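You operate a simulated robot arm through the tools that you are given. There is no shell and no other tool.

You are at the controls of a simulated robot arm. One attempt, no reset.

Task
Set the fan to low, start the dryer, then start the compressor.
Fine: each unit starts by its knob, then its green button; leave the other controls.

It is judged by the outcome, as a careful person would: the job done as asked, and still so three seconds after it is handed in. It fails if anything else is knocked over, pushed out of place, dropped, spilled or broken.

Robot
A 6-joint arm with a two-finger parallel gripper, fixed in place. Base frame: the origin is at the foot of the arm, x ahead of it, y to its left, z up. Units: mm, rad, N and s.
With the tool pointing down near the work surface it reaches from about 380 to 760 mm from the base axis. Its first joint turns from -2.007 to 2.007 rad. Payload 3.43 kg.
The tool frame sits at the grasp point between the pads (the TCP): z along the fingers, y along the line on which they close. The tips reach 34 mm beyond it. Largest opening 128 mm; finger width 24, thickness 12; the body of the gripper, 48 by 130 mm, starts 96 mm behind the TCP.
Orientation is told as [roll, pitch, yaw] about the base's x, y, z axes, in that order, counted from this pose: with the fingers straight down and closing along the base's y, the tool's x points along the base's -x, its y along +y and its z along -z.

Tools
- The arm moves only by the tool arm_command. Its argument "motion" is a list of rows, each a list of 7 numbers: the shift along the tool's x, y, z in mm, then the turn, a rotation vector about the tool's x, y, z in rad, then the finger opening in mm, from 0 to 128. In form: [[dx, dy, dz, ax, ay, az, claw], ...]. A call has 1 to 20 rows; each row is the pose to reach, as a shift and turn from the pose commanded when the call began, along the tool's axes at that moment. Rows are played at 5 a second. More than 50 mm and 0.15 rad between two rows, or a gripper value outside its range, and nothing of the call is played. A pose out of reach is approached as far as the arm can. The call stops where the force on the tool passes 40 N (or 10 N more than at its start, if that is more) or the arm is blocked; 0.2 s more then pass. The fingers move at their own pace (about 108 mm/s each) and stop on an object; they squeeze with about 22 N. The grip force told is the motor's: it shows also when the fingers shut on nothing. Time passes only in rows, and 0.2 s behind the last, so rows that repeat a pose let the fingers close. The reply holds the time, the measured pose of the TCP, the force on the tool along the base axes, the opening and the grip force, in the units named above and with some noise, with the torque about the TCP (base axes, N m) and any sound that the robot's microphone picked up.
- Cameras (640 x 400 px; columns grow to the right, rows downward): "scene" is fixed at [47.9, 500.6, 1891.9]; the picture's right is [-0.63, -0.78, 0.00], its down [-0.25, 0.20, -0.95] and it looks along [0.74, -0.59, -0.32] (base axes); focal length 372 px, centre (320, 200). "wrist" rides on the gripper at [76, -11, -160] in the tool frame; the picture's right is [0.15, 0.99, 0.00], its down [-0.88, 0.13, -0.46] and it looks along [-0.45, 0.07, 0.89] (tool axes); focal length 234 px, centre (320, 200). There is no depth. A picture from a camera that has moved, and an enlarged one, comes with that camera's place and axes in the base frame and with its lens.
- snapshot(camera): a new picture of that camera. It takes no simulated time.
- move_column(by): slides the trunk up (or, below 0, down) by that many mm; the arm rides with it, the base frame stays. It gives what a move gives, with no picture.
- zoom(camera, box): a new picture of the part [left, top, right, bottom] of that camera's present view, enlarged. It takes no simulated time.
- hand_in(): hands the job in; it is judged then, once.

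Places have to be worked out from the pictures, the camera data and where the tool is seen. Open the gripper and draw the arm clear of the work before you hand the job in, unless the task says otherwise.

The tools are called after "Call:" as name(argument=value, ...) on one line, values as JSON. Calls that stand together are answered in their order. arm_command: Moves the arm, as the interface text tells. Its arguments: {"type":"object","properties":{"motion":{"type":"array"}},"required":["motion"]} The other tools are called the same way: move_column (by) slides the trunk up or down; snapshot (camera) takes a picture; zoom (camera, box) takes an enlarged picture of a part of a camera's view; hand_in () hands the job in.

At the start:

```text
time_s: 0.0
ee_pos: [388.1, 70.0, 1531.8]
tcp_rot: [0.002, 0.0, -0.001]
force: [0.3, -0.2, 0.7]
torque: [-0.01, 0.0, -0.03]
gripper_width: 128.0
grip_force: 0.0
trunk travel left (down, up): [-670.0, 120.0]
```

scene: 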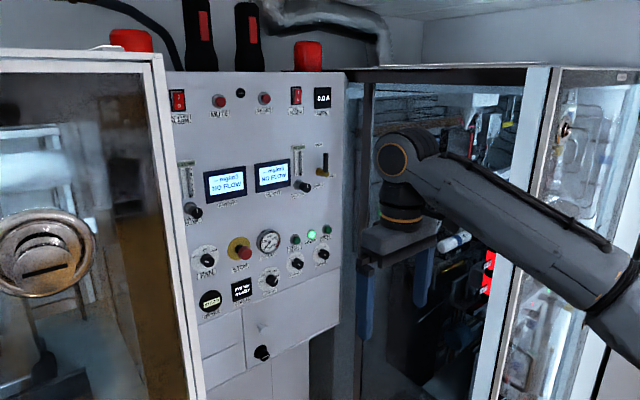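
wrist: 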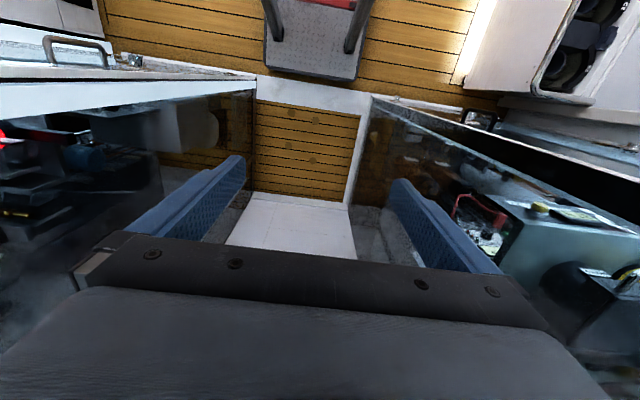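

I'll start by enlarging the control panel in the scene view to read the labels.

Call:
zoom(camera="scene", box=[160, 220, 350, 370])

Call:
zoom(camera="scene", box=[160, 70, 350, 220])

Call:
zoom(camera="scene", box=[250, 215, 345, 295])

Call:
zoom(camera="scene", box=[180, 230, 260, 320])

```text
2.67 times, centred on (255, 295) of scene
camera zoom: at [47.9, 500.6, 1891.9], right [-0.63, -0.78, 0.0], down [-0.25, 0.2, -0.95], along [0.74, -0.59, -0.32], focal length 991 px, centre (493, -53)
```

zoom: 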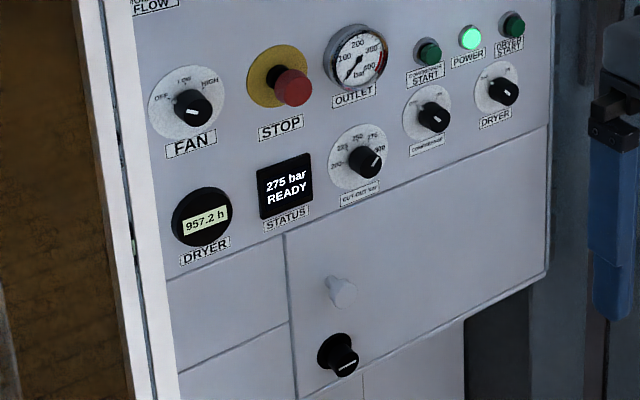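

```text
2.67 times, centred on (255, 145) of scene
camera zoom: at [47.9, 500.6, 1891.9], right [-0.63, -0.78, 0.0], down [-0.25, 0.2, -0.95], along [0.74, -0.59, -0.32], focal length 991 px, centre (493, 347)
```

zoom: 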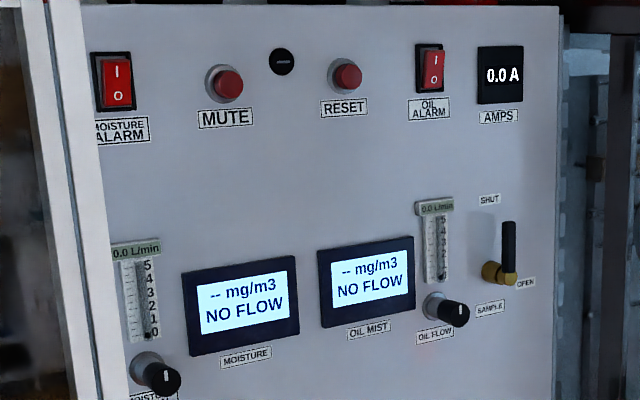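

```text
5.00 times, centred on (298, 255) of scene
camera zoom: at [47.9, 500.6, 1891.9], right [-0.63, -0.78, 0.0], down [-0.25, 0.2, -0.95], along [0.74, -0.59, -0.32], focal length 1858 px, centre (432, -75)
```

zoom: 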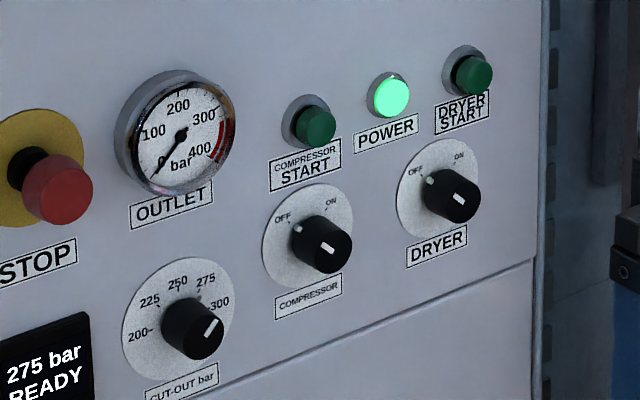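

```text
4.44 times, centred on (220, 275) of scene
camera zoom: at [47.9, 500.6, 1891.9], right [-0.63, -0.78, 0.0], down [-0.25, 0.2, -0.95], along [0.74, -0.59, -0.32], focal length 1651 px, centre (764, -133)
```

zoom: 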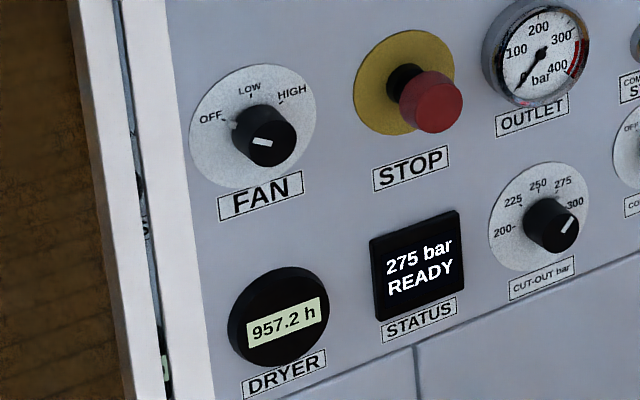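

The panel seems to face -x, spanning roughly from the fan knob on the left to the dryer knob on the right. To measure its depth I tilt the gripper towards +x in small steps and look with the wrist camera.

Call:
arm_command(motion=[[0, 0, 0, 0, -0.14, 0, 128], [0, 0, 0, 0, -0.28, 0, 128], [0, 0, 0, 0, -0.42, 0, 128], [0, 0, 0, 0, -0.56, 0, 128], [0, 0, 0, 0, -0.7, 0, 128]])

Call:
snapshot(camera="wrist")

Call:
snapshot(camera="scene")

```text
time_s: 1.2
ee_pos: [458.3, 96.3, 1574.8]
tcp_rot: [-0.002, -0.698, 0.0]
force: [-0.1, 0.4, -0.4]
torque: [-0.02, 0.02, 0.0]
gripper_width: 128.0
grip_force: 0.0
out of reach, approached as far as the arm can: row 3, 4, 5
trunk travel left (down, up): [-670.0, 120.0]
```

```text
taken
camera wrist: at [297.9, 86.2, 1648.9], right [-0.11, 0.99, -0.09], down [0.38, 0.13, 0.92], along [0.92, 0.07, -0.39], focal length 234 px, centre (320, 200)
```

wrist: 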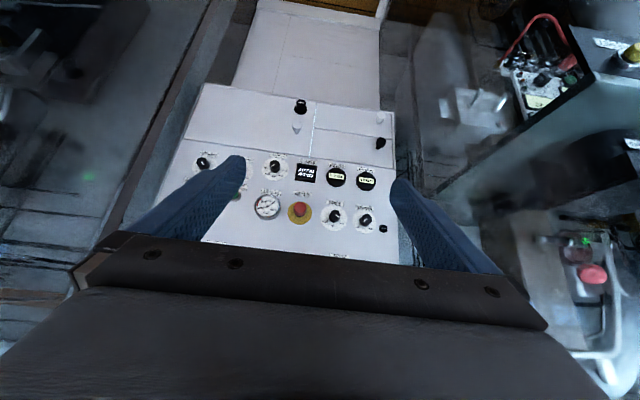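

```text
taken
```

scene: 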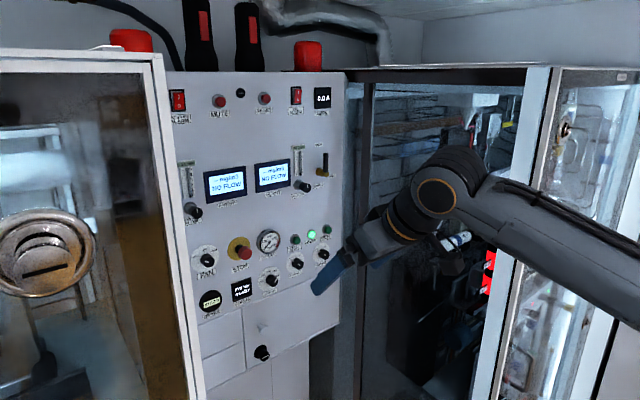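

The wrist camera now sees the panel upside-down, with two dials beyond the STOP button. I'll enlarge it to identify them.

Call:
zoom(camera="wrist", box=[240, 140, 400, 260])

Call:
zoom(camera="wrist", box=[170, 80, 410, 240])

```text
3.33 times, centred on (320, 200) of wrist
camera zoom: at [297.9, 86.2, 1648.9], right [-0.11, 0.99, -0.09], down [0.38, 0.13, 0.92], along [0.92, 0.07, -0.39], focal length 781 px, centre (320, 200)
```

zoom: 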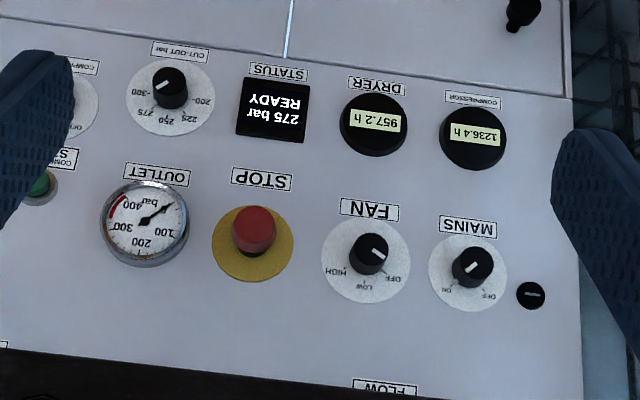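

```text
2.50 times, centred on (290, 160) of wrist
camera zoom: at [297.9, 86.2, 1648.9], right [-0.11, 0.99, -0.09], down [0.38, 0.13, 0.92], along [0.92, 0.07, -0.39], focal length 585 px, centre (395, 300)
```

zoom: 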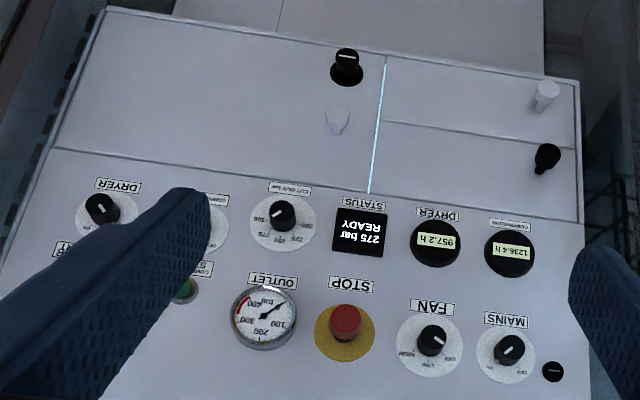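

Triangulating the two views puts the panel face at about x≈940. At that depth I get:
- **Fan dial:** y≈185, z≈1425
- **Compressor dial:** y≈-107, z≈1313
- **Dryer dial:** y≈-216, z≈1314
- **Compressor start button:** y≈-110, z≈1398
- **Dryer start button:** y≈-237, z≈1398

Next I move forward and finish levelling the tool.

Call:
arm_command(motion=[[-12, 0, 38, 0, -0.124, 0, 128], [-25, 0, 77, 0, -0.248, 0, 128], [-37, 0, 115, 0, -0.372, 0, 128], [-50, 0, 154, 0, -0.497, 0, 128], [-62, 0, 192, 0, -0.621, 0, 128], [-75, 0, 231, 0, -0.745, 0, 128], [-87, 0, 269, 0, -0.8708, 0, 128]])

Call:
snapshot(camera="wrist")

Call:
snapshot(camera="scene")

```text
time_s: 2.8
ee_pos: [700.3, 89.4, 1421.7]
tcp_rot: [1.301, -1.515, -1.336]
force: [0.6, 4.4, 3.2]
torque: [-0.18, 0.34, -0.35]
gripper_width: 127.8
grip_force: 0.0
out of reach, approached as far as the arm can: row 1, 2, 3
trunk travel left (down, up): [-670.0, 120.0]
```

```text
taken
camera wrist: at [538.7, 88.6, 1347.5], right [0.03, 1.0, -0.09], down [-0.44, 0.1, 0.89], along [0.9, 0.01, 0.44], focal length 234 px, centre (320, 200)
```

wrist: 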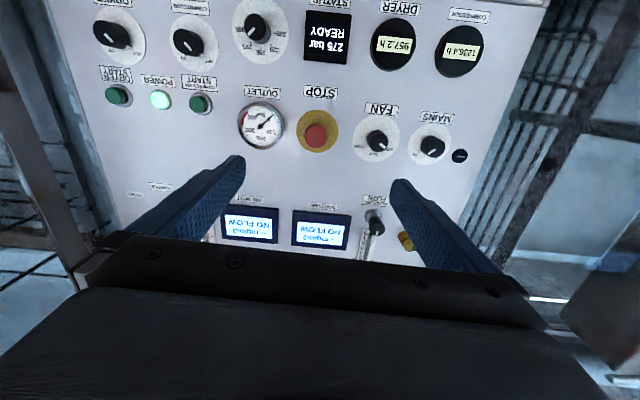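

```text
taken
```

scene: 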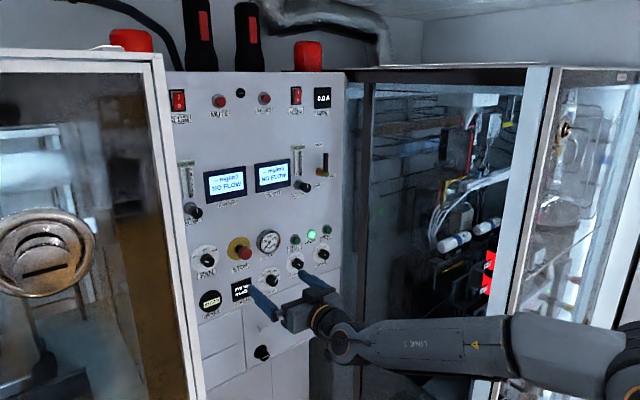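

The tool is nearly level at (700, 89, 1422). I'll hold one beat to let it settle and read the true pose again.

Call:
arm_command(motion=[[0, 0, 0, 0, 0, 0, 128], [0, 0, 0, 0, 0, 0, 80], [0, 0, 0, 0, 0, 0, 60]])

Call:
snapshot(camera="wrist")

Call:
zoom(camera="wrist", box=[80, 0, 480, 250])

```text
time_s: 3.6
ee_pos: [700.4, 97.7, 1424.9]
tcp_rot: [2.839, -1.572, -2.839]
force: [-0.8, -0.2, -0.1]
torque: [0.01, 0.03, 0.02]
gripper_width: 60.0
grip_force: 0.0
trunk travel left (down, up): [-670.0, 120.0]
```

```text
taken
camera wrist: at [541.0, 87.5, 1349.2], right [0.0, 0.99, -0.15], down [-0.46, 0.13, 0.88], along [0.89, 0.07, 0.45], focal length 234 px, centre (320, 200)
```

wrist: 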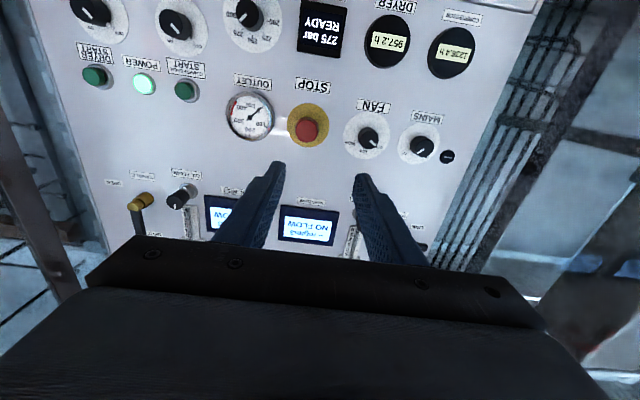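

```text
1.60 times, centred on (280, 125) of wrist
camera zoom: at [541.0, 87.5, 1349.2], right [0.0, 0.99, -0.15], down [-0.46, 0.13, 0.88], along [0.89, 0.07, 0.45], focal length 375 px, centre (384, 320)
```

zoom: 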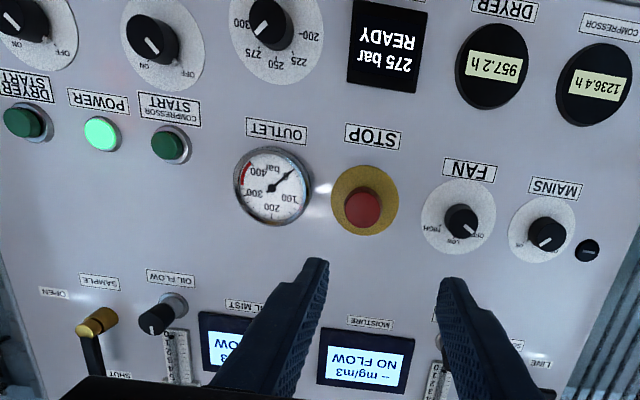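

The pose is now exactly level: tool z is +x and tool y is +y. Intersecting the two views gives a panel at X≈951 and the fan dial at y≈181, z≈1419. I'll zoom in on the dials to read the turn angles.

Call:
zoom(camera="wrist", box=[330, 95, 410, 165])

Call:
zoom(camera="wrist", box=[60, 0, 220, 110])

Call:
zoom(camera="scene", box=[185, 235, 230, 285])

```text
5.71 times, centred on (370, 130) of wrist
camera zoom: at [541.0, 87.5, 1349.2], right [0.0, 0.99, -0.15], down [-0.46, 0.13, 0.88], along [0.89, 0.07, 0.45], focal length 1338 px, centre (34, 600)
```

zoom: 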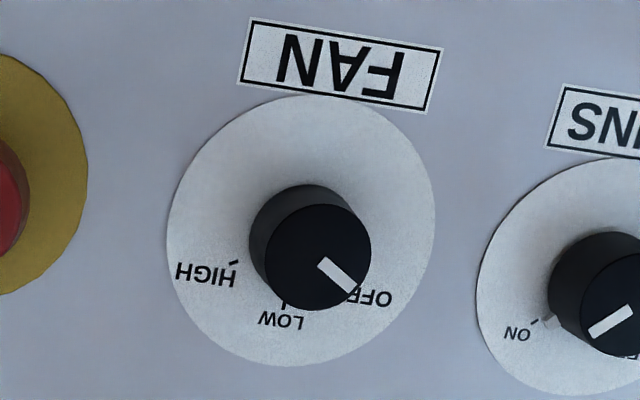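

```text
3.64 times, centred on (140, 55) of wrist
camera zoom: at [541.0, 87.5, 1349.2], right [0.0, 0.99, -0.15], down [-0.46, 0.13, 0.88], along [0.89, 0.07, 0.45], focal length 852 px, centre (974, 727)
```

zoom: 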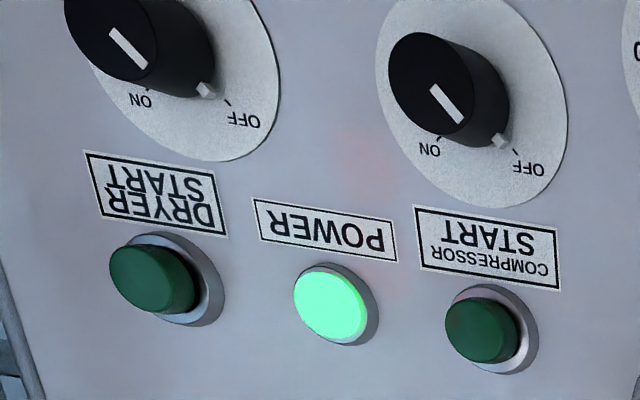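

```text
8.00 times, centred on (208, 260) of scene
camera zoom: at [47.9, 500.6, 1891.9], right [-0.63, -0.78, 0.0], down [-0.25, 0.2, -0.95], along [0.74, -0.59, -0.32], focal length 2972 px, centre (1220, -280)
```

zoom: 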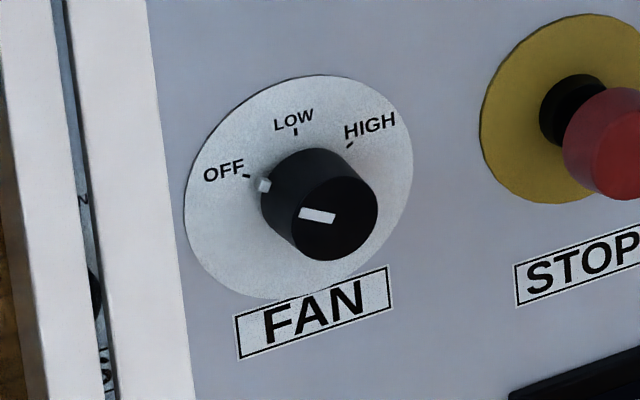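

Back-projecting the ticks puts OFF, LOW and HIGH about 60° apart, with LOW straight up. The fan knob is about 32 mm wide and sticks out about 22 mm, so I move in front of it, pre-rotated by -0.52 rad.

Call:
arm_command(motion=[[1, 28, 0, 0, 0, -0.104, 62], [3, 56, 20, 0, 0, -0.208, 62], [5, 84, 60, 0, 0, -0.312, 62], [6, 84, 100, 0, 0, -0.416, 62], [6, 84, 140, 0, 0, -0.52, 62], [6, 84, 165, 0, 0, -0.52, 62], [6, 84, 165, 0, 0, -0.52, 62], [6, 84, 165, 0, 0, -0.52, 62]])

Call:
snapshot(camera="wrist")

Call:
snapshot(camera="scene")

```text
time_s: 5.4
ee_pos: [864.5, 183.5, 1420.9]
tcp_rot: [-1.571, -1.049, 1.572]
force: [0.0, 0.2, -0.2]
torque: [-0.01, 0.0, 0.0]
gripper_width: 62.2
grip_force: 0.1
trunk travel left (down, up): [-670.0, 120.0]
```

```text
taken
camera wrist: at [705.1, 136.0, 1361.1], right [0.0, 0.79, -0.62], down [-0.46, 0.55, 0.7], along [0.89, 0.28, 0.36], focal length 234 px, centre (320, 200)
```

wrist: 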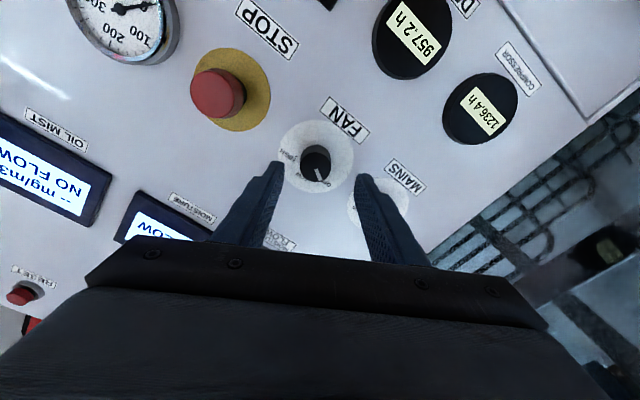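

```text
taken
```

scene: 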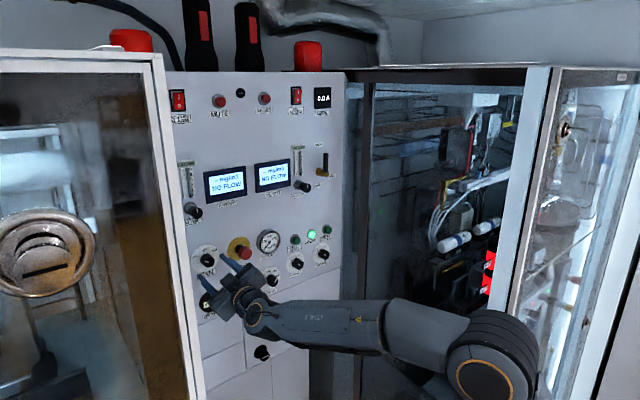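

The tool is at about (865, 183, 1421) facing the fan knob. I'll zoom in to check that the knob is centred between the fingers.

Call:
zoom(camera="wrist", box=[260, 100, 380, 220])

Call:
zoom(camera="scene", box=[180, 230, 280, 320])

```text
3.33 times, centred on (320, 160) of wrist
camera zoom: at [705.1, 136.0, 1361.1], right [0.0, 0.79, -0.62], down [-0.46, 0.55, 0.7], along [0.89, 0.28, 0.36], focal length 781 px, centre (320, 333)
```

zoom: 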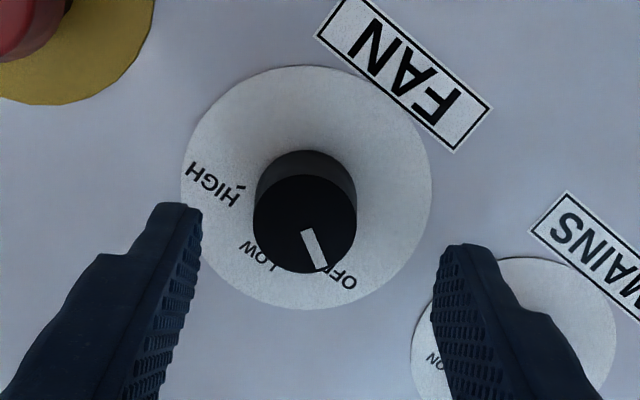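

```text
4.44 times, centred on (230, 275) of scene
camera zoom: at [47.9, 500.6, 1891.9], right [-0.63, -0.78, 0.0], down [-0.25, 0.2, -0.95], along [0.74, -0.59, -0.32], focal length 1651 px, centre (720, -133)
```

zoom: 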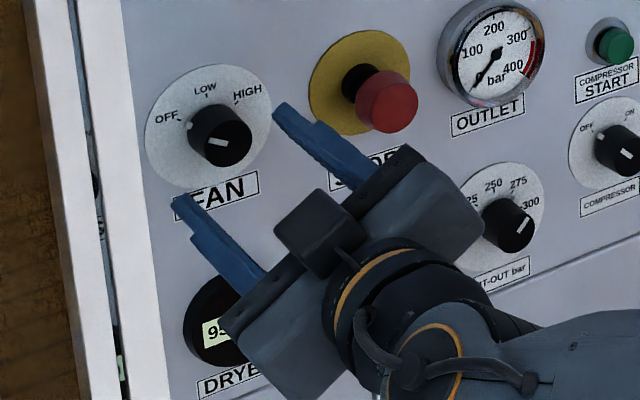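

The knob face is at x≈926 and the panel at about 952, with the knob centred near (180.5, 1421). I advance 43 mm so the tips overlap the knob, with a 2 mm lateral correction, then close.

Call:
arm_command(motion=[[1.7, -1.9, 10, 0, 0, 0, 62], [1.7, -1.9, 20, 0, 0, 0, 62], [1.7, -1.9, 30, 0, 0, 0, 62], [1.7, -1.9, 37, 0, 0, 0, 62], [1.7, -1.9, 43, 0, 0, 0, 62], [1.7, -1.9, 43, 0, 0, 0, 62]])

Call:
zoom(camera="wrist", box=[220, 100, 420, 260])

Call:
zoom(camera="scene", box=[180, 230, 280, 320])

```text
time_s: 6.8
ee_pos: [908.1, 178.9, 1417.4]
tcp_rot: [-1.569, -1.052, 1.57]
force: [-0.3, 0.1, 0.9]
torque: [0.02, 0.01, -0.02]
gripper_width: 62.1
grip_force: 0.0
trunk travel left (down, up): [-670.0, 120.0]
```

```text
2.50 times, centred on (320, 180) of wrist
camera zoom: at [749.3, 132.0, 1359.0], right [0.0, 0.79, -0.62], down [-0.46, 0.55, 0.7], along [0.89, 0.28, 0.36], focal length 585 px, centre (320, 250)
```

zoom: 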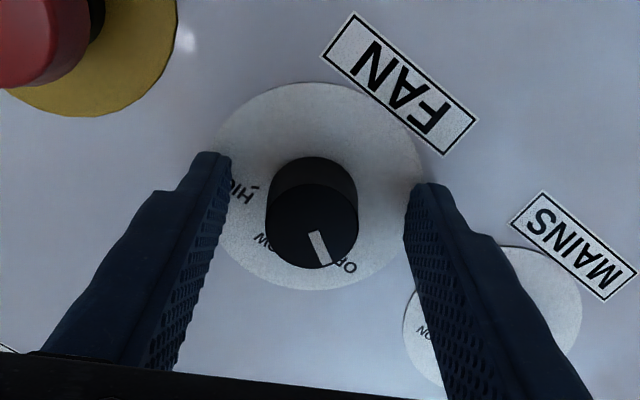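

```text
4.44 times, centred on (230, 275) of scene
camera zoom: at [47.9, 500.6, 1891.9], right [-0.63, -0.78, 0.0], down [-0.25, 0.2, -0.95], along [0.74, -0.59, -0.32], focal length 1651 px, centre (720, -133)
```

zoom: 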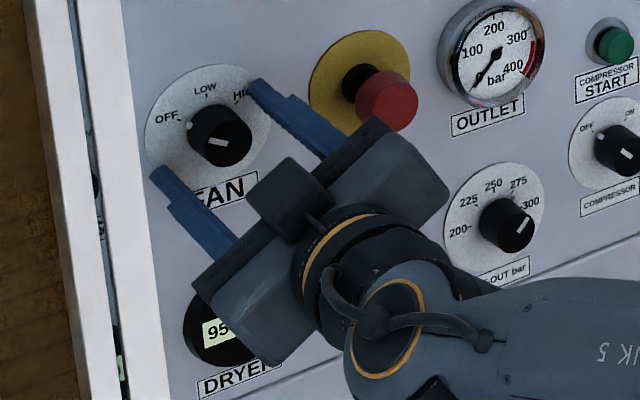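

The knob sits about 2–3 mm off toward -x of the tool and 1 mm toward -y. I correct that and close gently onto it.

Call:
arm_command(motion=[[-2.5, -0.7, 0, 0, 0, 0, 62], [-2.5, -0.7, 0, 0, 0, 0, 45], [-2.5, -0.7, 0, 0, 0, 0, 36], [-2.5, -0.7, 0, 0, 0, 0, 30], [-2.5, -0.7, 0, 0, 0, 0, 26], [-2.5, -0.7, 0, 0, 0, 0, 26]])

Call:
zoom(camera="wrist", box=[220, 100, 420, 260])

```text
time_s: 8.2
ee_pos: [909.1, 178.5, 1421.3]
tcp_rot: [-1.573, -1.052, 1.572]
force: [1.7, -2.7, 3.9]
torque: [-0.01, -0.11, -0.15]
gripper_width: 31.4
grip_force: 45.2
trunk travel left (down, up): [-670.0, 120.0]
```

```text
2.50 times, centred on (320, 180) of wrist
camera zoom: at [749.0, 131.7, 1362.3], right [0.0, 0.79, -0.62], down [-0.46, 0.55, 0.7], along [0.89, 0.28, 0.36], focal length 585 px, centre (320, 250)
```

zoom: 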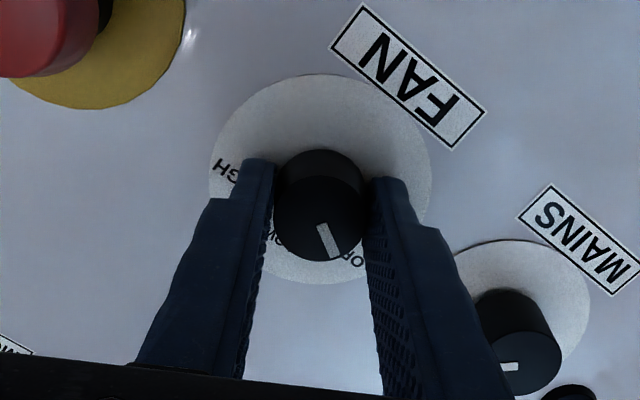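

I have a firm hold at 31.4 mm with small side forces. Now I turn +60° (clockwise facing the panel) from OFF to LOW.

Call:
arm_command(motion=[[-0.3, -0.7, 0, 0, 0, 0.1, 26], [-0.3, -0.7, 0, 0, 0, 0.22, 26], [0, -0.7, 0, 0, 0, 0.34, 26], [0, -0.7, 0, 0, 0, 0.46, 26], [0, -0.5, 0, 0, 0, 0.58, 26], [0, -0.5, 0, 0, 0, 0.7, 26], [0, -0.3, 0, 0, 0, 0.82, 26], [0, -0.3, 0, 0, 0, 0.94, 26], [0, 0, 0, 0, 0, 1.05, 26], [0, 0, 0, 0, 0, 1.05, 26]])

Call:
snapshot(camera="wrist")

Call:
zoom(camera="scene", box=[180, 230, 280, 320])

```text
time_s: 10.4
ee_pos: [908.8, 178.3, 1422.7]
tcp_rot: [1.572, -1.04, -1.573]
force: [22.1, -3.3, 15.0]
torque: [-0.01, -0.3, 0.04]
gripper_width: 31.3
grip_force: 45.0
trunk travel left (down, up): [-670.0, 120.0]
```

```text
taken
camera wrist: at [749.1, 207.4, 1351.4], right [0.0, 0.93, 0.38], down [-0.46, -0.33, 0.82], along [0.89, -0.17, 0.42], focal length 234 px, centre (320, 200)
```

wrist: 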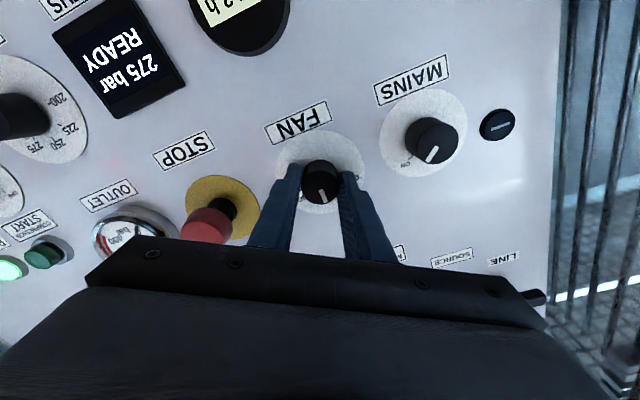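

```text
4.44 times, centred on (230, 275) of scene
camera zoom: at [47.9, 500.6, 1891.9], right [-0.63, -0.78, 0.0], down [-0.25, 0.2, -0.95], along [0.74, -0.59, -0.32], focal length 1651 px, centre (720, -133)
```

zoom: 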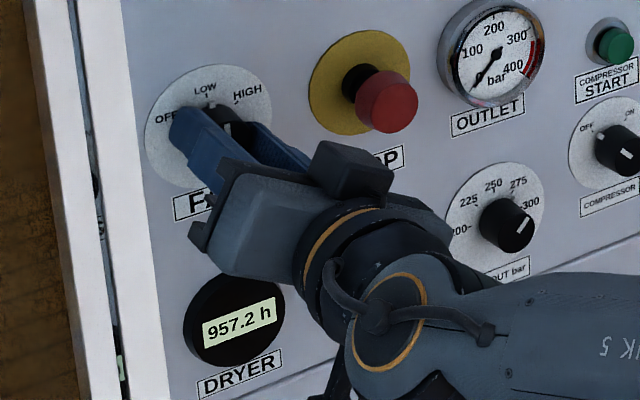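

Forces rose a little but the knob followed the gripper. I'll check the pointer against LOW before releasing.

Call:
zoom(camera="wrist", box=[260, 100, 380, 220])

```text
3.33 times, centred on (320, 160) of wrist
camera zoom: at [749.1, 207.4, 1351.4], right [0.0, 0.93, 0.38], down [-0.46, -0.33, 0.82], along [0.89, -0.17, 0.42], focal length 781 px, centre (320, 333)
```

zoom: 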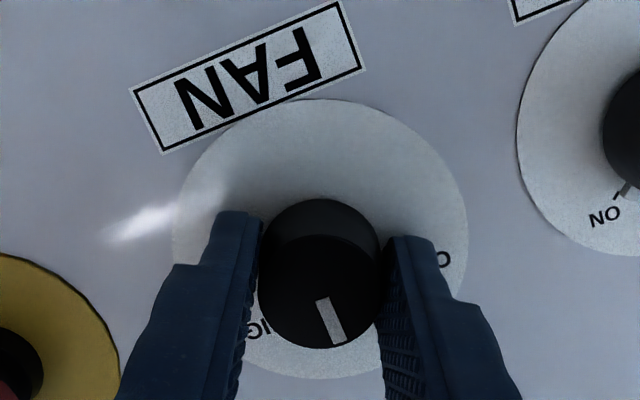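

The pointer lies along the panel's vertical, which is LOW. I release and back straight out.

Call:
arm_command(motion=[[0, 0, 0, 0, 0, 0, 36], [0, 0, 0, 0, 0, 0, 50], [0, 0, 0, 0, 0, 0, 62], [0, 0, 0, 0, 0, 0, 62], [0, 0, -20, 0, 0, 0, 62], [0, 0, -50, 0, 0, 0, 62], [0, 0, -90, 0, 0, 0, 62], [0, 0, -130, 0, 0, 0, 62], [0, 0, -130, 0, 0, 0, 62]])

Call:
snapshot(camera="wrist")

Call:
zoom(camera="scene", box=[180, 230, 280, 320])

```text
time_s: 12.4
ee_pos: [776.3, 181.7, 1421.7]
tcp_rot: [1.568, -1.043, -1.571]
force: [-0.1, 0.4, 0.1]
torque: [-0.03, 0.04, -0.02]
gripper_width: 61.8
grip_force: 0.1
trunk travel left (down, up): [-670.0, 120.0]
```

```text
taken
camera wrist: at [617.2, 211.8, 1351.7], right [0.0, 0.93, 0.37], down [-0.46, -0.33, 0.83], along [0.89, -0.17, 0.42], focal length 234 px, centre (320, 200)
```

wrist: 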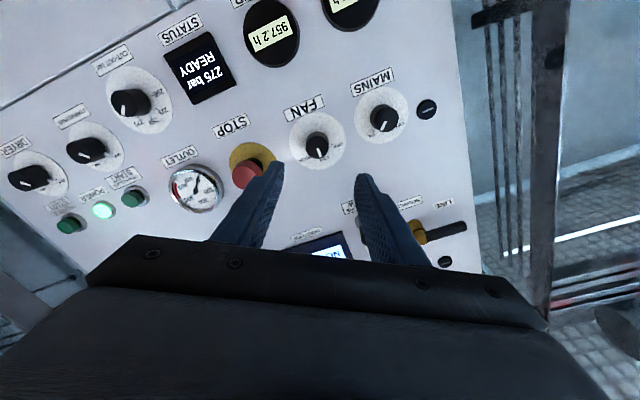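

```text
4.44 times, centred on (230, 275) of scene
camera zoom: at [47.9, 500.6, 1891.9], right [-0.63, -0.78, 0.0], down [-0.25, 0.2, -0.95], along [0.74, -0.59, -0.32], focal length 1651 px, centre (720, -133)
```

zoom: 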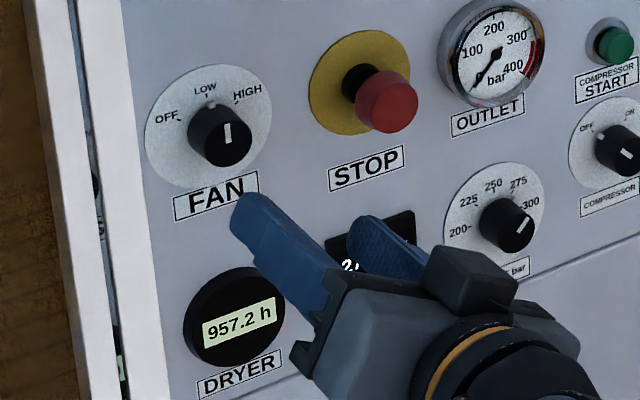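

The fan is at LOW. Now I traverse to a spot in front of the dryer knob at about (776, -222, 1310) while turning the wrist back to -0.8 rad.

Call:
arm_command(motion=[[-10.8, -40.4, 0, 0, 0, -0.133, 62], [-21.5, -80.8, 0, 0, 0, -0.266, 62], [-32.3, -121.3, 0, 0, 0, -0.399, 62], [-43, -161.7, 0, 0, 0, -0.532, 62], [-53.8, -202.1, 0, 0, 0, -0.665, 62], [-64.5, -242.5, 0, 0, 0, -0.798, 62], [-75.3, -282.9, 0, 0, 0, -0.931, 62], [-86, -323.4, 0, 0, 0, -1.064, 62], [-96.8, -363.8, 0, 0, 0, -1.197, 62], [-107.5, -404.2, 0, 0, 0, -1.33, 62], [-107.5, -404.2, 0, 0, 0, -1.33, 62], [-107.5, -404.2, 0, 0, 0, -1.33, 62]])

Call:
snapshot(camera="wrist")

Call:
zoom(camera="wrist", box=[240, 80, 400, 220])

Call:
snapshot(camera="scene")

```text
time_s: 15.0
ee_pos: [815.8, -89.0, 1350.7]
tcp_rot: [-1.496, -0.762, 1.314]
force: [0.6, -0.4, -0.8]
torque: [0.0, -0.03, 0.03]
gripper_width: 62.1
grip_force: 0.1
out of reach, approached as far as the arm can: row 2, 3, 4, 5, 6, 7, 8, 9, 10, 11, 12
trunk travel left (down, up): [-670.0, 120.0]
```

```text
taken
camera wrist: at [645.6, -116.1, 1315.1], right [0.07, 0.58, -0.81], down [-0.27, 0.8, 0.54], along [0.96, 0.18, 0.22], focal length 234 px, centre (320, 200)
```

wrist: 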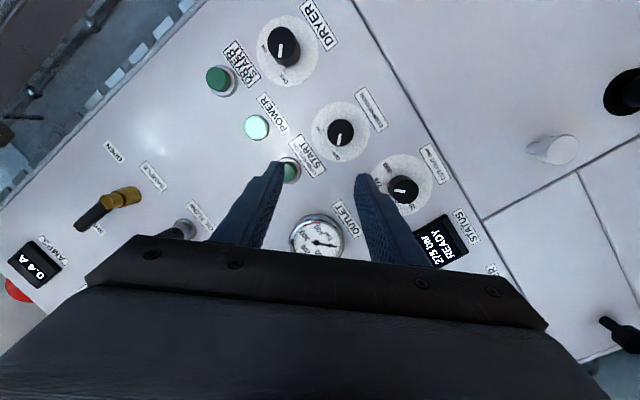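

```text
2.86 times, centred on (320, 150) of wrist
camera zoom: at [645.6, -116.1, 1315.1], right [0.07, 0.58, -0.81], down [-0.27, 0.8, 0.54], along [0.96, 0.18, 0.22], focal length 669 px, centre (320, 343)
```

zoom: 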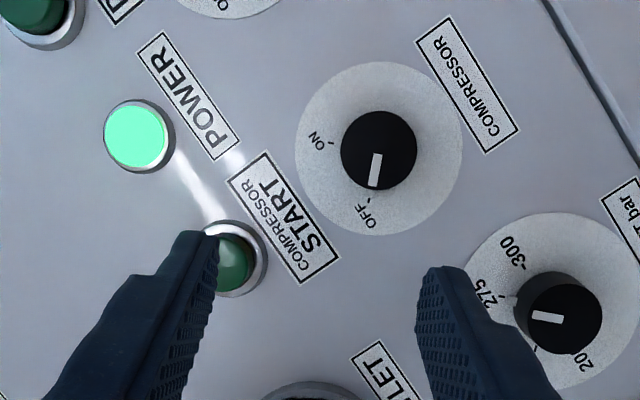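

```text
taken
```

scene: 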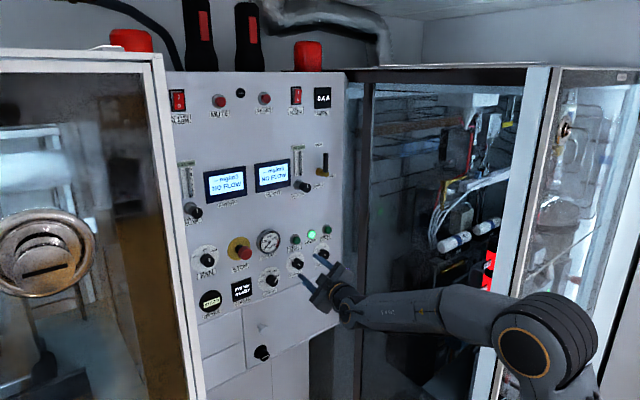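

The arm stalled short at (816, -89, 1351) with the tool yawed. My guess is that lower targets make the wrist bend past its limit, because the forearm then slopes down. Lowering the trunk should fix that, so I slide it down 160 mm while the tips are well clear of the panel.

Call:
move_column(by=-160)

Call:
snapshot(camera="scene")

Call:
snapshot(camera="wrist")

```text
time_s: 16.8
ee_pos: [809.9, -89.6, 1195.8]
tcp_rot: [-1.493, -0.763, 1.3]
force: [0.2, -0.7, -0.7]
torque: [-0.01, 0.04, 0.0]
gripper_width: 62.0
grip_force: 0.0
trunk travel left (down, up): [-510.0, 280.0]
```

```text
taken
```

scene: 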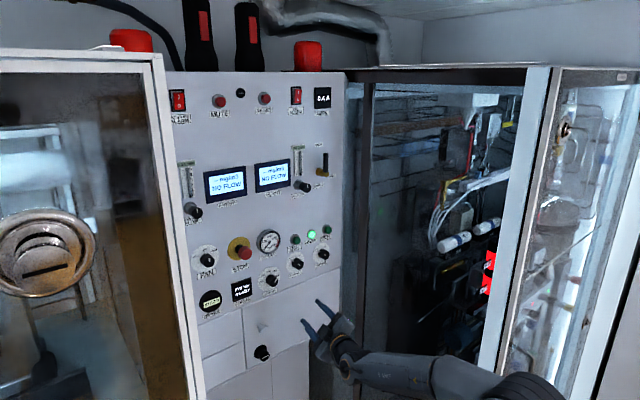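

```text
taken
camera wrist: at [637.6, -115.1, 1159.9], right [0.08, 0.58, -0.81], down [-0.26, 0.8, 0.54], along [0.96, 0.17, 0.21], focal length 234 px, centre (320, 200)
```

wrist: 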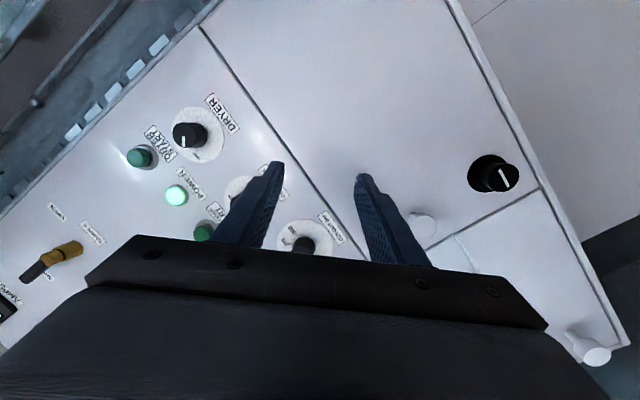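

The trunk is down and everything is clear. I send two hold rows with zero shift to learn which commanded pose the arm currently works from.

Call:
arm_command(motion=[[0, 0, 0, 0, 0, 0, 62], [0, 0, 0, 0, 0, 0, 62], [0, 0, 0, 0, 0, 0, 62]])

Call:
snapshot(camera="wrist")

```text
time_s: 17.6
ee_pos: [808.4, -89.3, 1194.1]
tcp_rot: [-1.493, -0.763, 1.302]
force: [-0.3, -0.3, -0.5]
torque: [-0.02, 0.01, 0.0]
gripper_width: 62.1
grip_force: 0.2
trunk travel left (down, up): [-510.0, 280.0]
```

```text
taken
camera wrist: at [637.7, -115.1, 1159.7], right [0.08, 0.58, -0.81], down [-0.26, 0.8, 0.54], along [0.96, 0.17, 0.21], focal length 234 px, centre (320, 200)
```

wrist: 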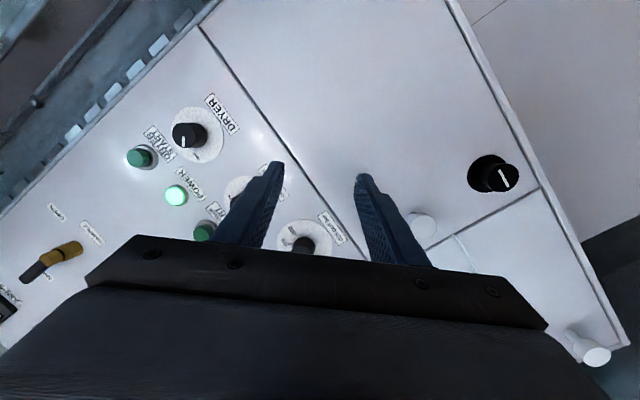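

Nothing moved, so the commanded pose is the one actually reached. I computed the correction that squares the tool up at -0.8 rad in front of the dryer knob, at about (840, -218, 1312).

Call:
arm_command(motion=[[0.6, -33.8, 10, -0.022, -0.039, 0, 62], [1.1, -67.6, 20, -0.044, -0.077, 0, 62], [1.7, -101.4, 30, -0.065, -0.116, 0, 62], [2.2, -135.2, 40, -0.087, -0.155, 0, 62], [2.8, -169, 50.6, -0.109, -0.1936, 0, 62], [2.8, -169, 50.6, -0.109, -0.1936, 0, 62], [2.8, -169, 50.6, -0.109, -0.1936, 0, 62]])

Call:
snapshot(camera="wrist")

Call:
zoom(camera="wrist", box=[240, 80, 400, 220])

Call:
snapshot(camera="scene")

```text
time_s: 19.2
ee_pos: [854.3, -114.4, 1316.3]
tcp_rot: [-1.544, -0.774, 1.354]
force: [0.7, 0.3, 0.8]
torque: [-0.02, 0.01, -0.01]
gripper_width: 61.9
grip_force: 0.1
out of reach, approached as far as the arm can: row 1, 2, 3, 4, 5, 6, 7
trunk travel left (down, up): [-510.0, 280.0]
```

```text
taken
camera wrist: at [685.3, -142.9, 1273.5], right [0.1, 0.58, -0.81], down [-0.3, 0.79, 0.53], along [0.95, 0.19, 0.25], focal length 234 px, centre (320, 200)
```

wrist: 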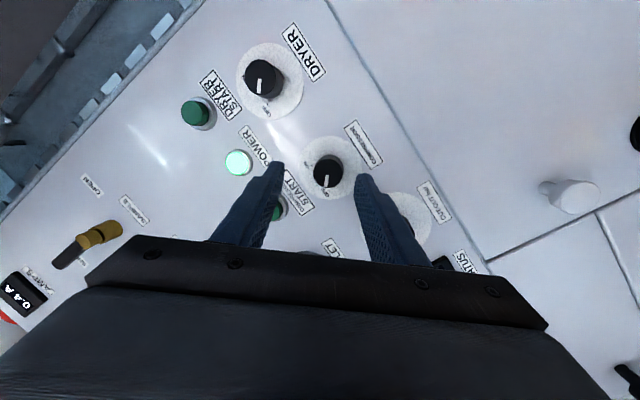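

```text
2.86 times, centred on (320, 150) of wrist
camera zoom: at [685.3, -142.9, 1273.5], right [0.1, 0.58, -0.81], down [-0.3, 0.79, 0.53], along [0.95, 0.19, 0.25], focal length 669 px, centre (320, 343)
```

zoom: 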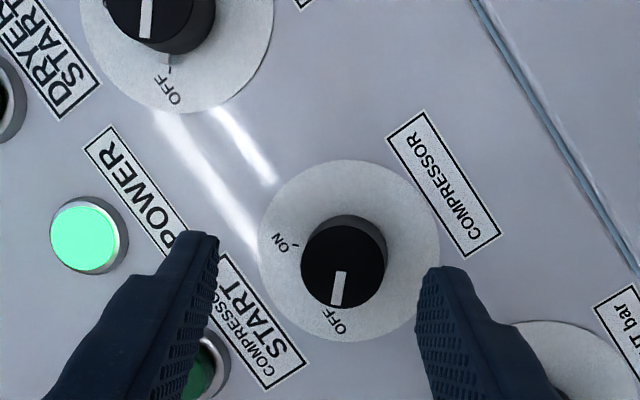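

```text
taken
```

scene: 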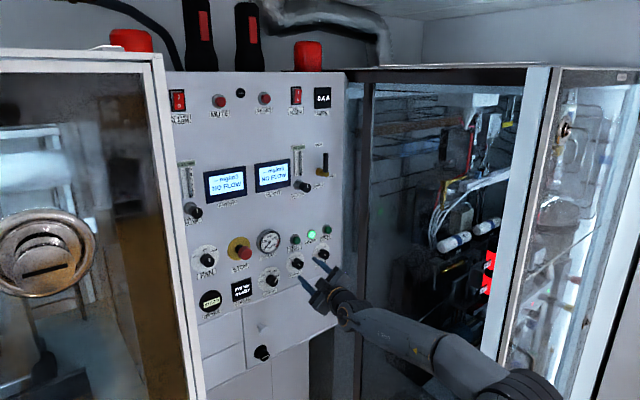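

Both attempts stall at y≈-100, so the limit looks like wrist yaw or roll rather than height. I'll look at the arm's structure to understand it.

Call:
zoom(camera="scene", box=[280, 230, 600, 400])

```text
2.00 times, centred on (440, 315) of scene
camera zoom: at [47.9, 500.6, 1891.9], right [-0.63, -0.78, 0.0], down [-0.25, 0.2, -0.95], along [0.74, -0.59, -0.32], focal length 743 px, centre (80, -30)
```

zoom: 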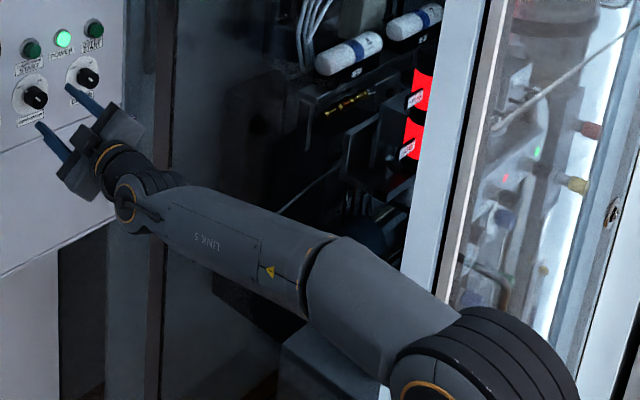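

The forearm slopes down from an elbow at z≈1420, so the wrist is bent upward past straight, which looks like the awkward branch. I back off a little and lower the trunk much further, so the forearm slopes up and the wrist bends down instead.

Call:
arm_command(motion=[[0, 0, -30, 0, 0, 0, 62], [0, 0, -60, 0, 0, 0, 62], [0, 0, -90, 0, 0, 0, 62], [0, 0, -90, 0, 0, 0, 62]])

Call:
snapshot(camera="wrist")

```text
time_s: 20.2
ee_pos: [768.5, -97.5, 1314.1]
tcp_rot: [-1.545, -0.774, 1.356]
force: [0.6, 0.1, 0.0]
torque: [0.02, 0.0, 0.03]
gripper_width: 61.9
grip_force: 0.0
trunk travel left (down, up): [-510.0, 280.0]
```

```text
taken
camera wrist: at [600.0, -126.3, 1273.1], right [0.1, 0.58, -0.81], down [-0.3, 0.79, 0.53], along [0.95, 0.19, 0.25], focal length 234 px, centre (320, 200)
```

wrist: 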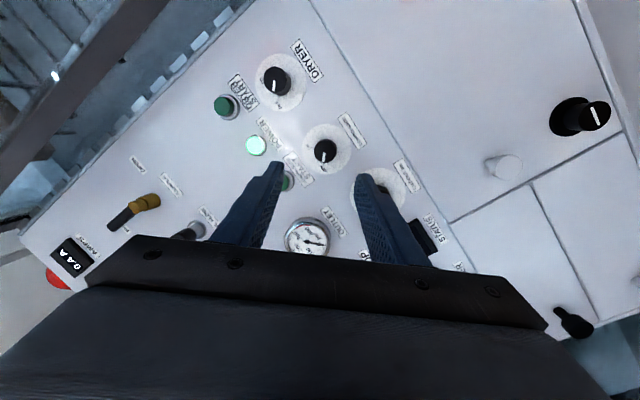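

I'm clear of the panel at x=768. Lowering the trunk by 340 mm.

Call:
move_column(by=-200)

Call:
snapshot(camera="scene")

Call:
snapshot(camera="wrist")

```text
time_s: 22.4
ee_pos: [768.3, -94.9, 1113.1]
tcp_rot: [-1.542, -0.775, 1.349]
force: [-0.5, -0.2, -0.9]
torque: [-0.02, -0.03, 0.03]
gripper_width: 62.2
grip_force: 0.1
trunk travel left (down, up): [-310.0, 480.0]
```

```text
taken
```

scene: 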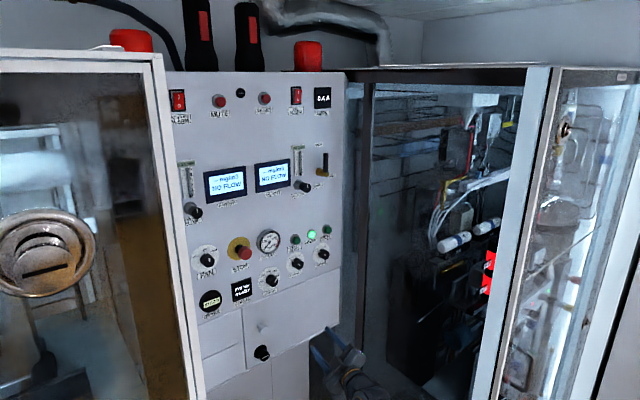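

```text
taken
camera wrist: at [599.5, -123.3, 1071.8], right [0.1, 0.58, -0.81], down [-0.29, 0.8, 0.53], along [0.95, 0.18, 0.25], focal length 234 px, centre (320, 200)
```

wrist: 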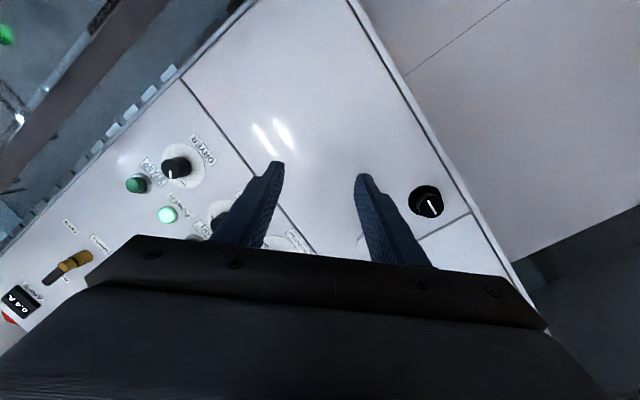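

Now I raise the arm 200 mm in place to move its posture onto the other wrist branch.

Call:
arm_command(motion=[[-28, -28.6, -0.8, 0, 0, 0, 62], [-56, -57.1, -1.6, 0, 0, 0, 62], [-84, -85.7, -2.4, 0, 0, 0, 62], [-112, -114.2, -3.2, 0, 0, 0, 62], [-140, -142.8, -4, 0, 0, 0, 62], [-140, -142.8, -4, 0, 0, 0, 62], [-140, -142.8, -4, 0, 0, 0, 62]])

Call:
snapshot(camera="scene")

```text
time_s: 24.0
ee_pos: [771.0, -95.4, 1309.0]
tcp_rot: [-1.542, -0.774, 1.347]
force: [-0.1, -0.1, 0.7]
torque: [0.0, -0.01, 0.03]
gripper_width: 61.7
grip_force: 0.0
trunk travel left (down, up): [-310.0, 480.0]
```

```text
taken
```

scene: 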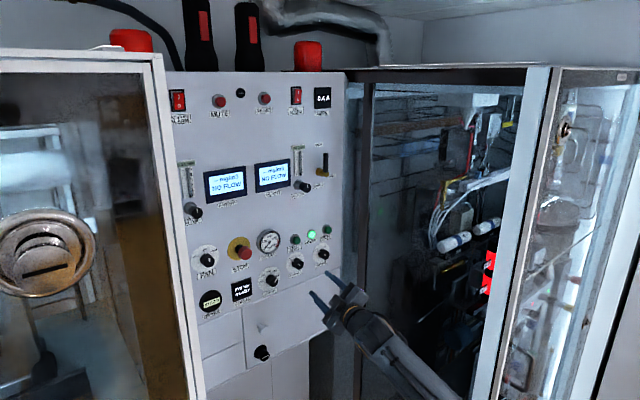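

That worked without hitting a limit. Now I square the tool up and shift to the dryer knob at about (830, -220, 1311).

Call:
arm_command(motion=[[15.3, -15.7, 16.7, -0.025, -0.031, -0.001, 62], [30.6, -31.4, 33.3, -0.05, -0.063, -0.002, 62], [45.9, -47.2, 50, -0.075, -0.094, -0.004, 62], [61.2, -62.9, 66.6, -0.1, -0.126, -0.005, 62], [76.5, -78.6, 83.3, -0.125, -0.157, -0.006, 62], [76.5, -78.6, 83.3, -0.125, -0.157, -0.006, 62], [76.5, -78.6, 83.3, -0.125, -0.157, -0.006, 62]])

Call:
snapshot(camera="wrist")

Call:
zoom(camera="wrist", box=[240, 80, 400, 220])

Call:
snapshot(camera="scene")

```text
time_s: 25.6
ee_pos: [828.8, -219.6, 1314.8]
tcp_rot: [-1.568, -0.769, 1.567]
force: [0.0, 0.2, 0.5]
torque: [-0.01, 0.0, 0.01]
gripper_width: 62.0
grip_force: 0.0
trunk travel left (down, up): [-310.0, 480.0]
```

```text
taken
camera wrist: at [669.9, -279.4, 1269.7], right [0.0, 0.58, -0.81], down [-0.45, 0.72, 0.52], along [0.89, 0.37, 0.27], focal length 234 px, centre (320, 200)
```

wrist: 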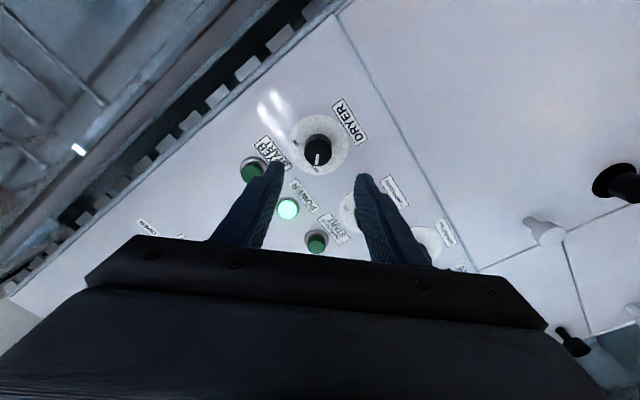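

```text
2.86 times, centred on (320, 150) of wrist
camera zoom: at [669.9, -279.4, 1269.7], right [0.0, 0.58, -0.81], down [-0.45, 0.72, 0.52], along [0.89, 0.37, 0.27], focal length 669 px, centre (320, 343)
```

zoom: 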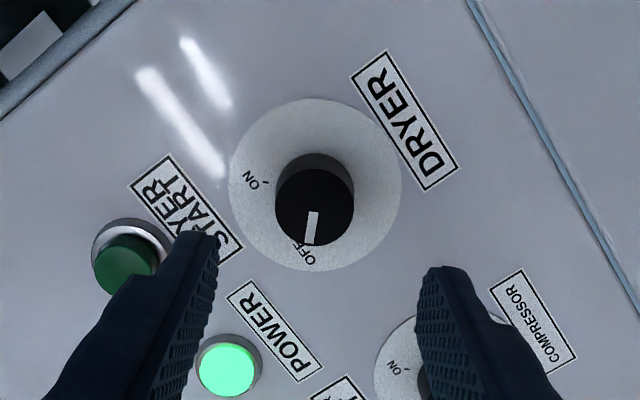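

```text
taken
```

scene: 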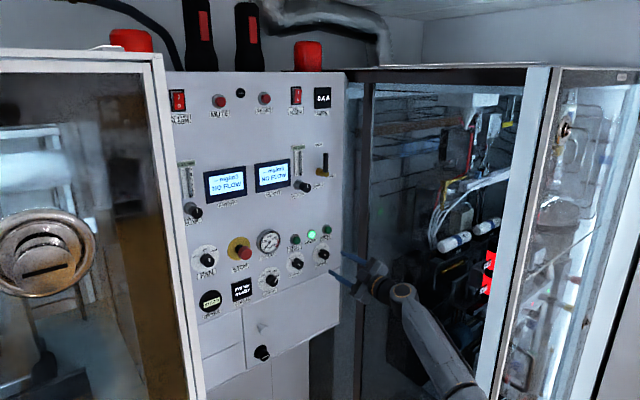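

The tool is square at (830, -217, 1315). The dryer knob lies about 7 mm along tool x and -2 mm along tool y, so I advance 79 mm with that correction.

Call:
arm_command(motion=[[3, -1, 15, 0, 0, 0, 62], [7, -2, 35, 0, 0, 0, 62], [7, -2, 50, 0, 0, 0, 62], [7, -2, 62, 0, 0, 0, 62], [7, -2, 72, 0, 0, 0, 62], [7, -2, 79, 0, 0, 0, 62], [7, -2, 79, 0, 0, 0, 62], [7, -2, 79, 0, 0, 0, 62]])

Call:
zoom(camera="wrist", box=[220, 100, 420, 260])

Call:
zoom(camera="scene", box=[270, 210, 400, 320])

```text
time_s: 27.4
ee_pos: [908.8, -227.6, 1308.9]
tcp_rot: [-1.571, -0.771, 1.568]
force: [0.7, 0.4, -0.1]
torque: [-0.01, 0.02, -0.01]
gripper_width: 61.9
grip_force: 0.1
trunk travel left (down, up): [-310.0, 480.0]
```

```text
2.50 times, centred on (320, 180) of wrist
camera zoom: at [748.8, -288.5, 1265.0], right [0.0, 0.58, -0.81], down [-0.45, 0.72, 0.52], along [0.89, 0.37, 0.27], focal length 585 px, centre (320, 250)
```

zoom: 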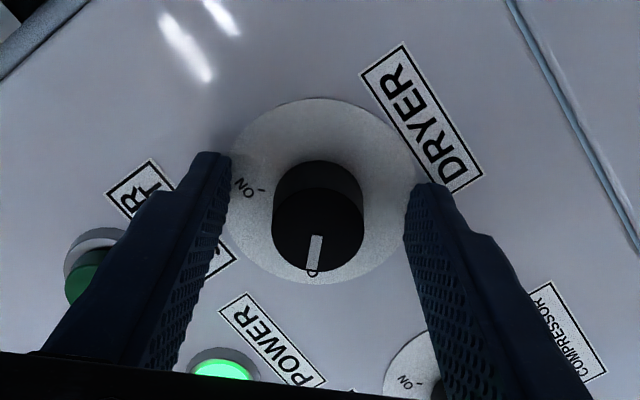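

```text
3.64 times, centred on (335, 265) of scene
camera zoom: at [47.9, 500.6, 1891.9], right [-0.63, -0.78, 0.0], down [-0.25, 0.2, -0.95], along [0.74, -0.59, -0.32], focal length 1351 px, centre (266, -36)
```

zoom: 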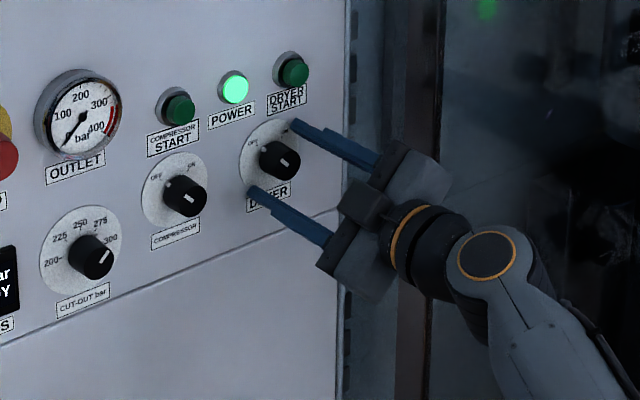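

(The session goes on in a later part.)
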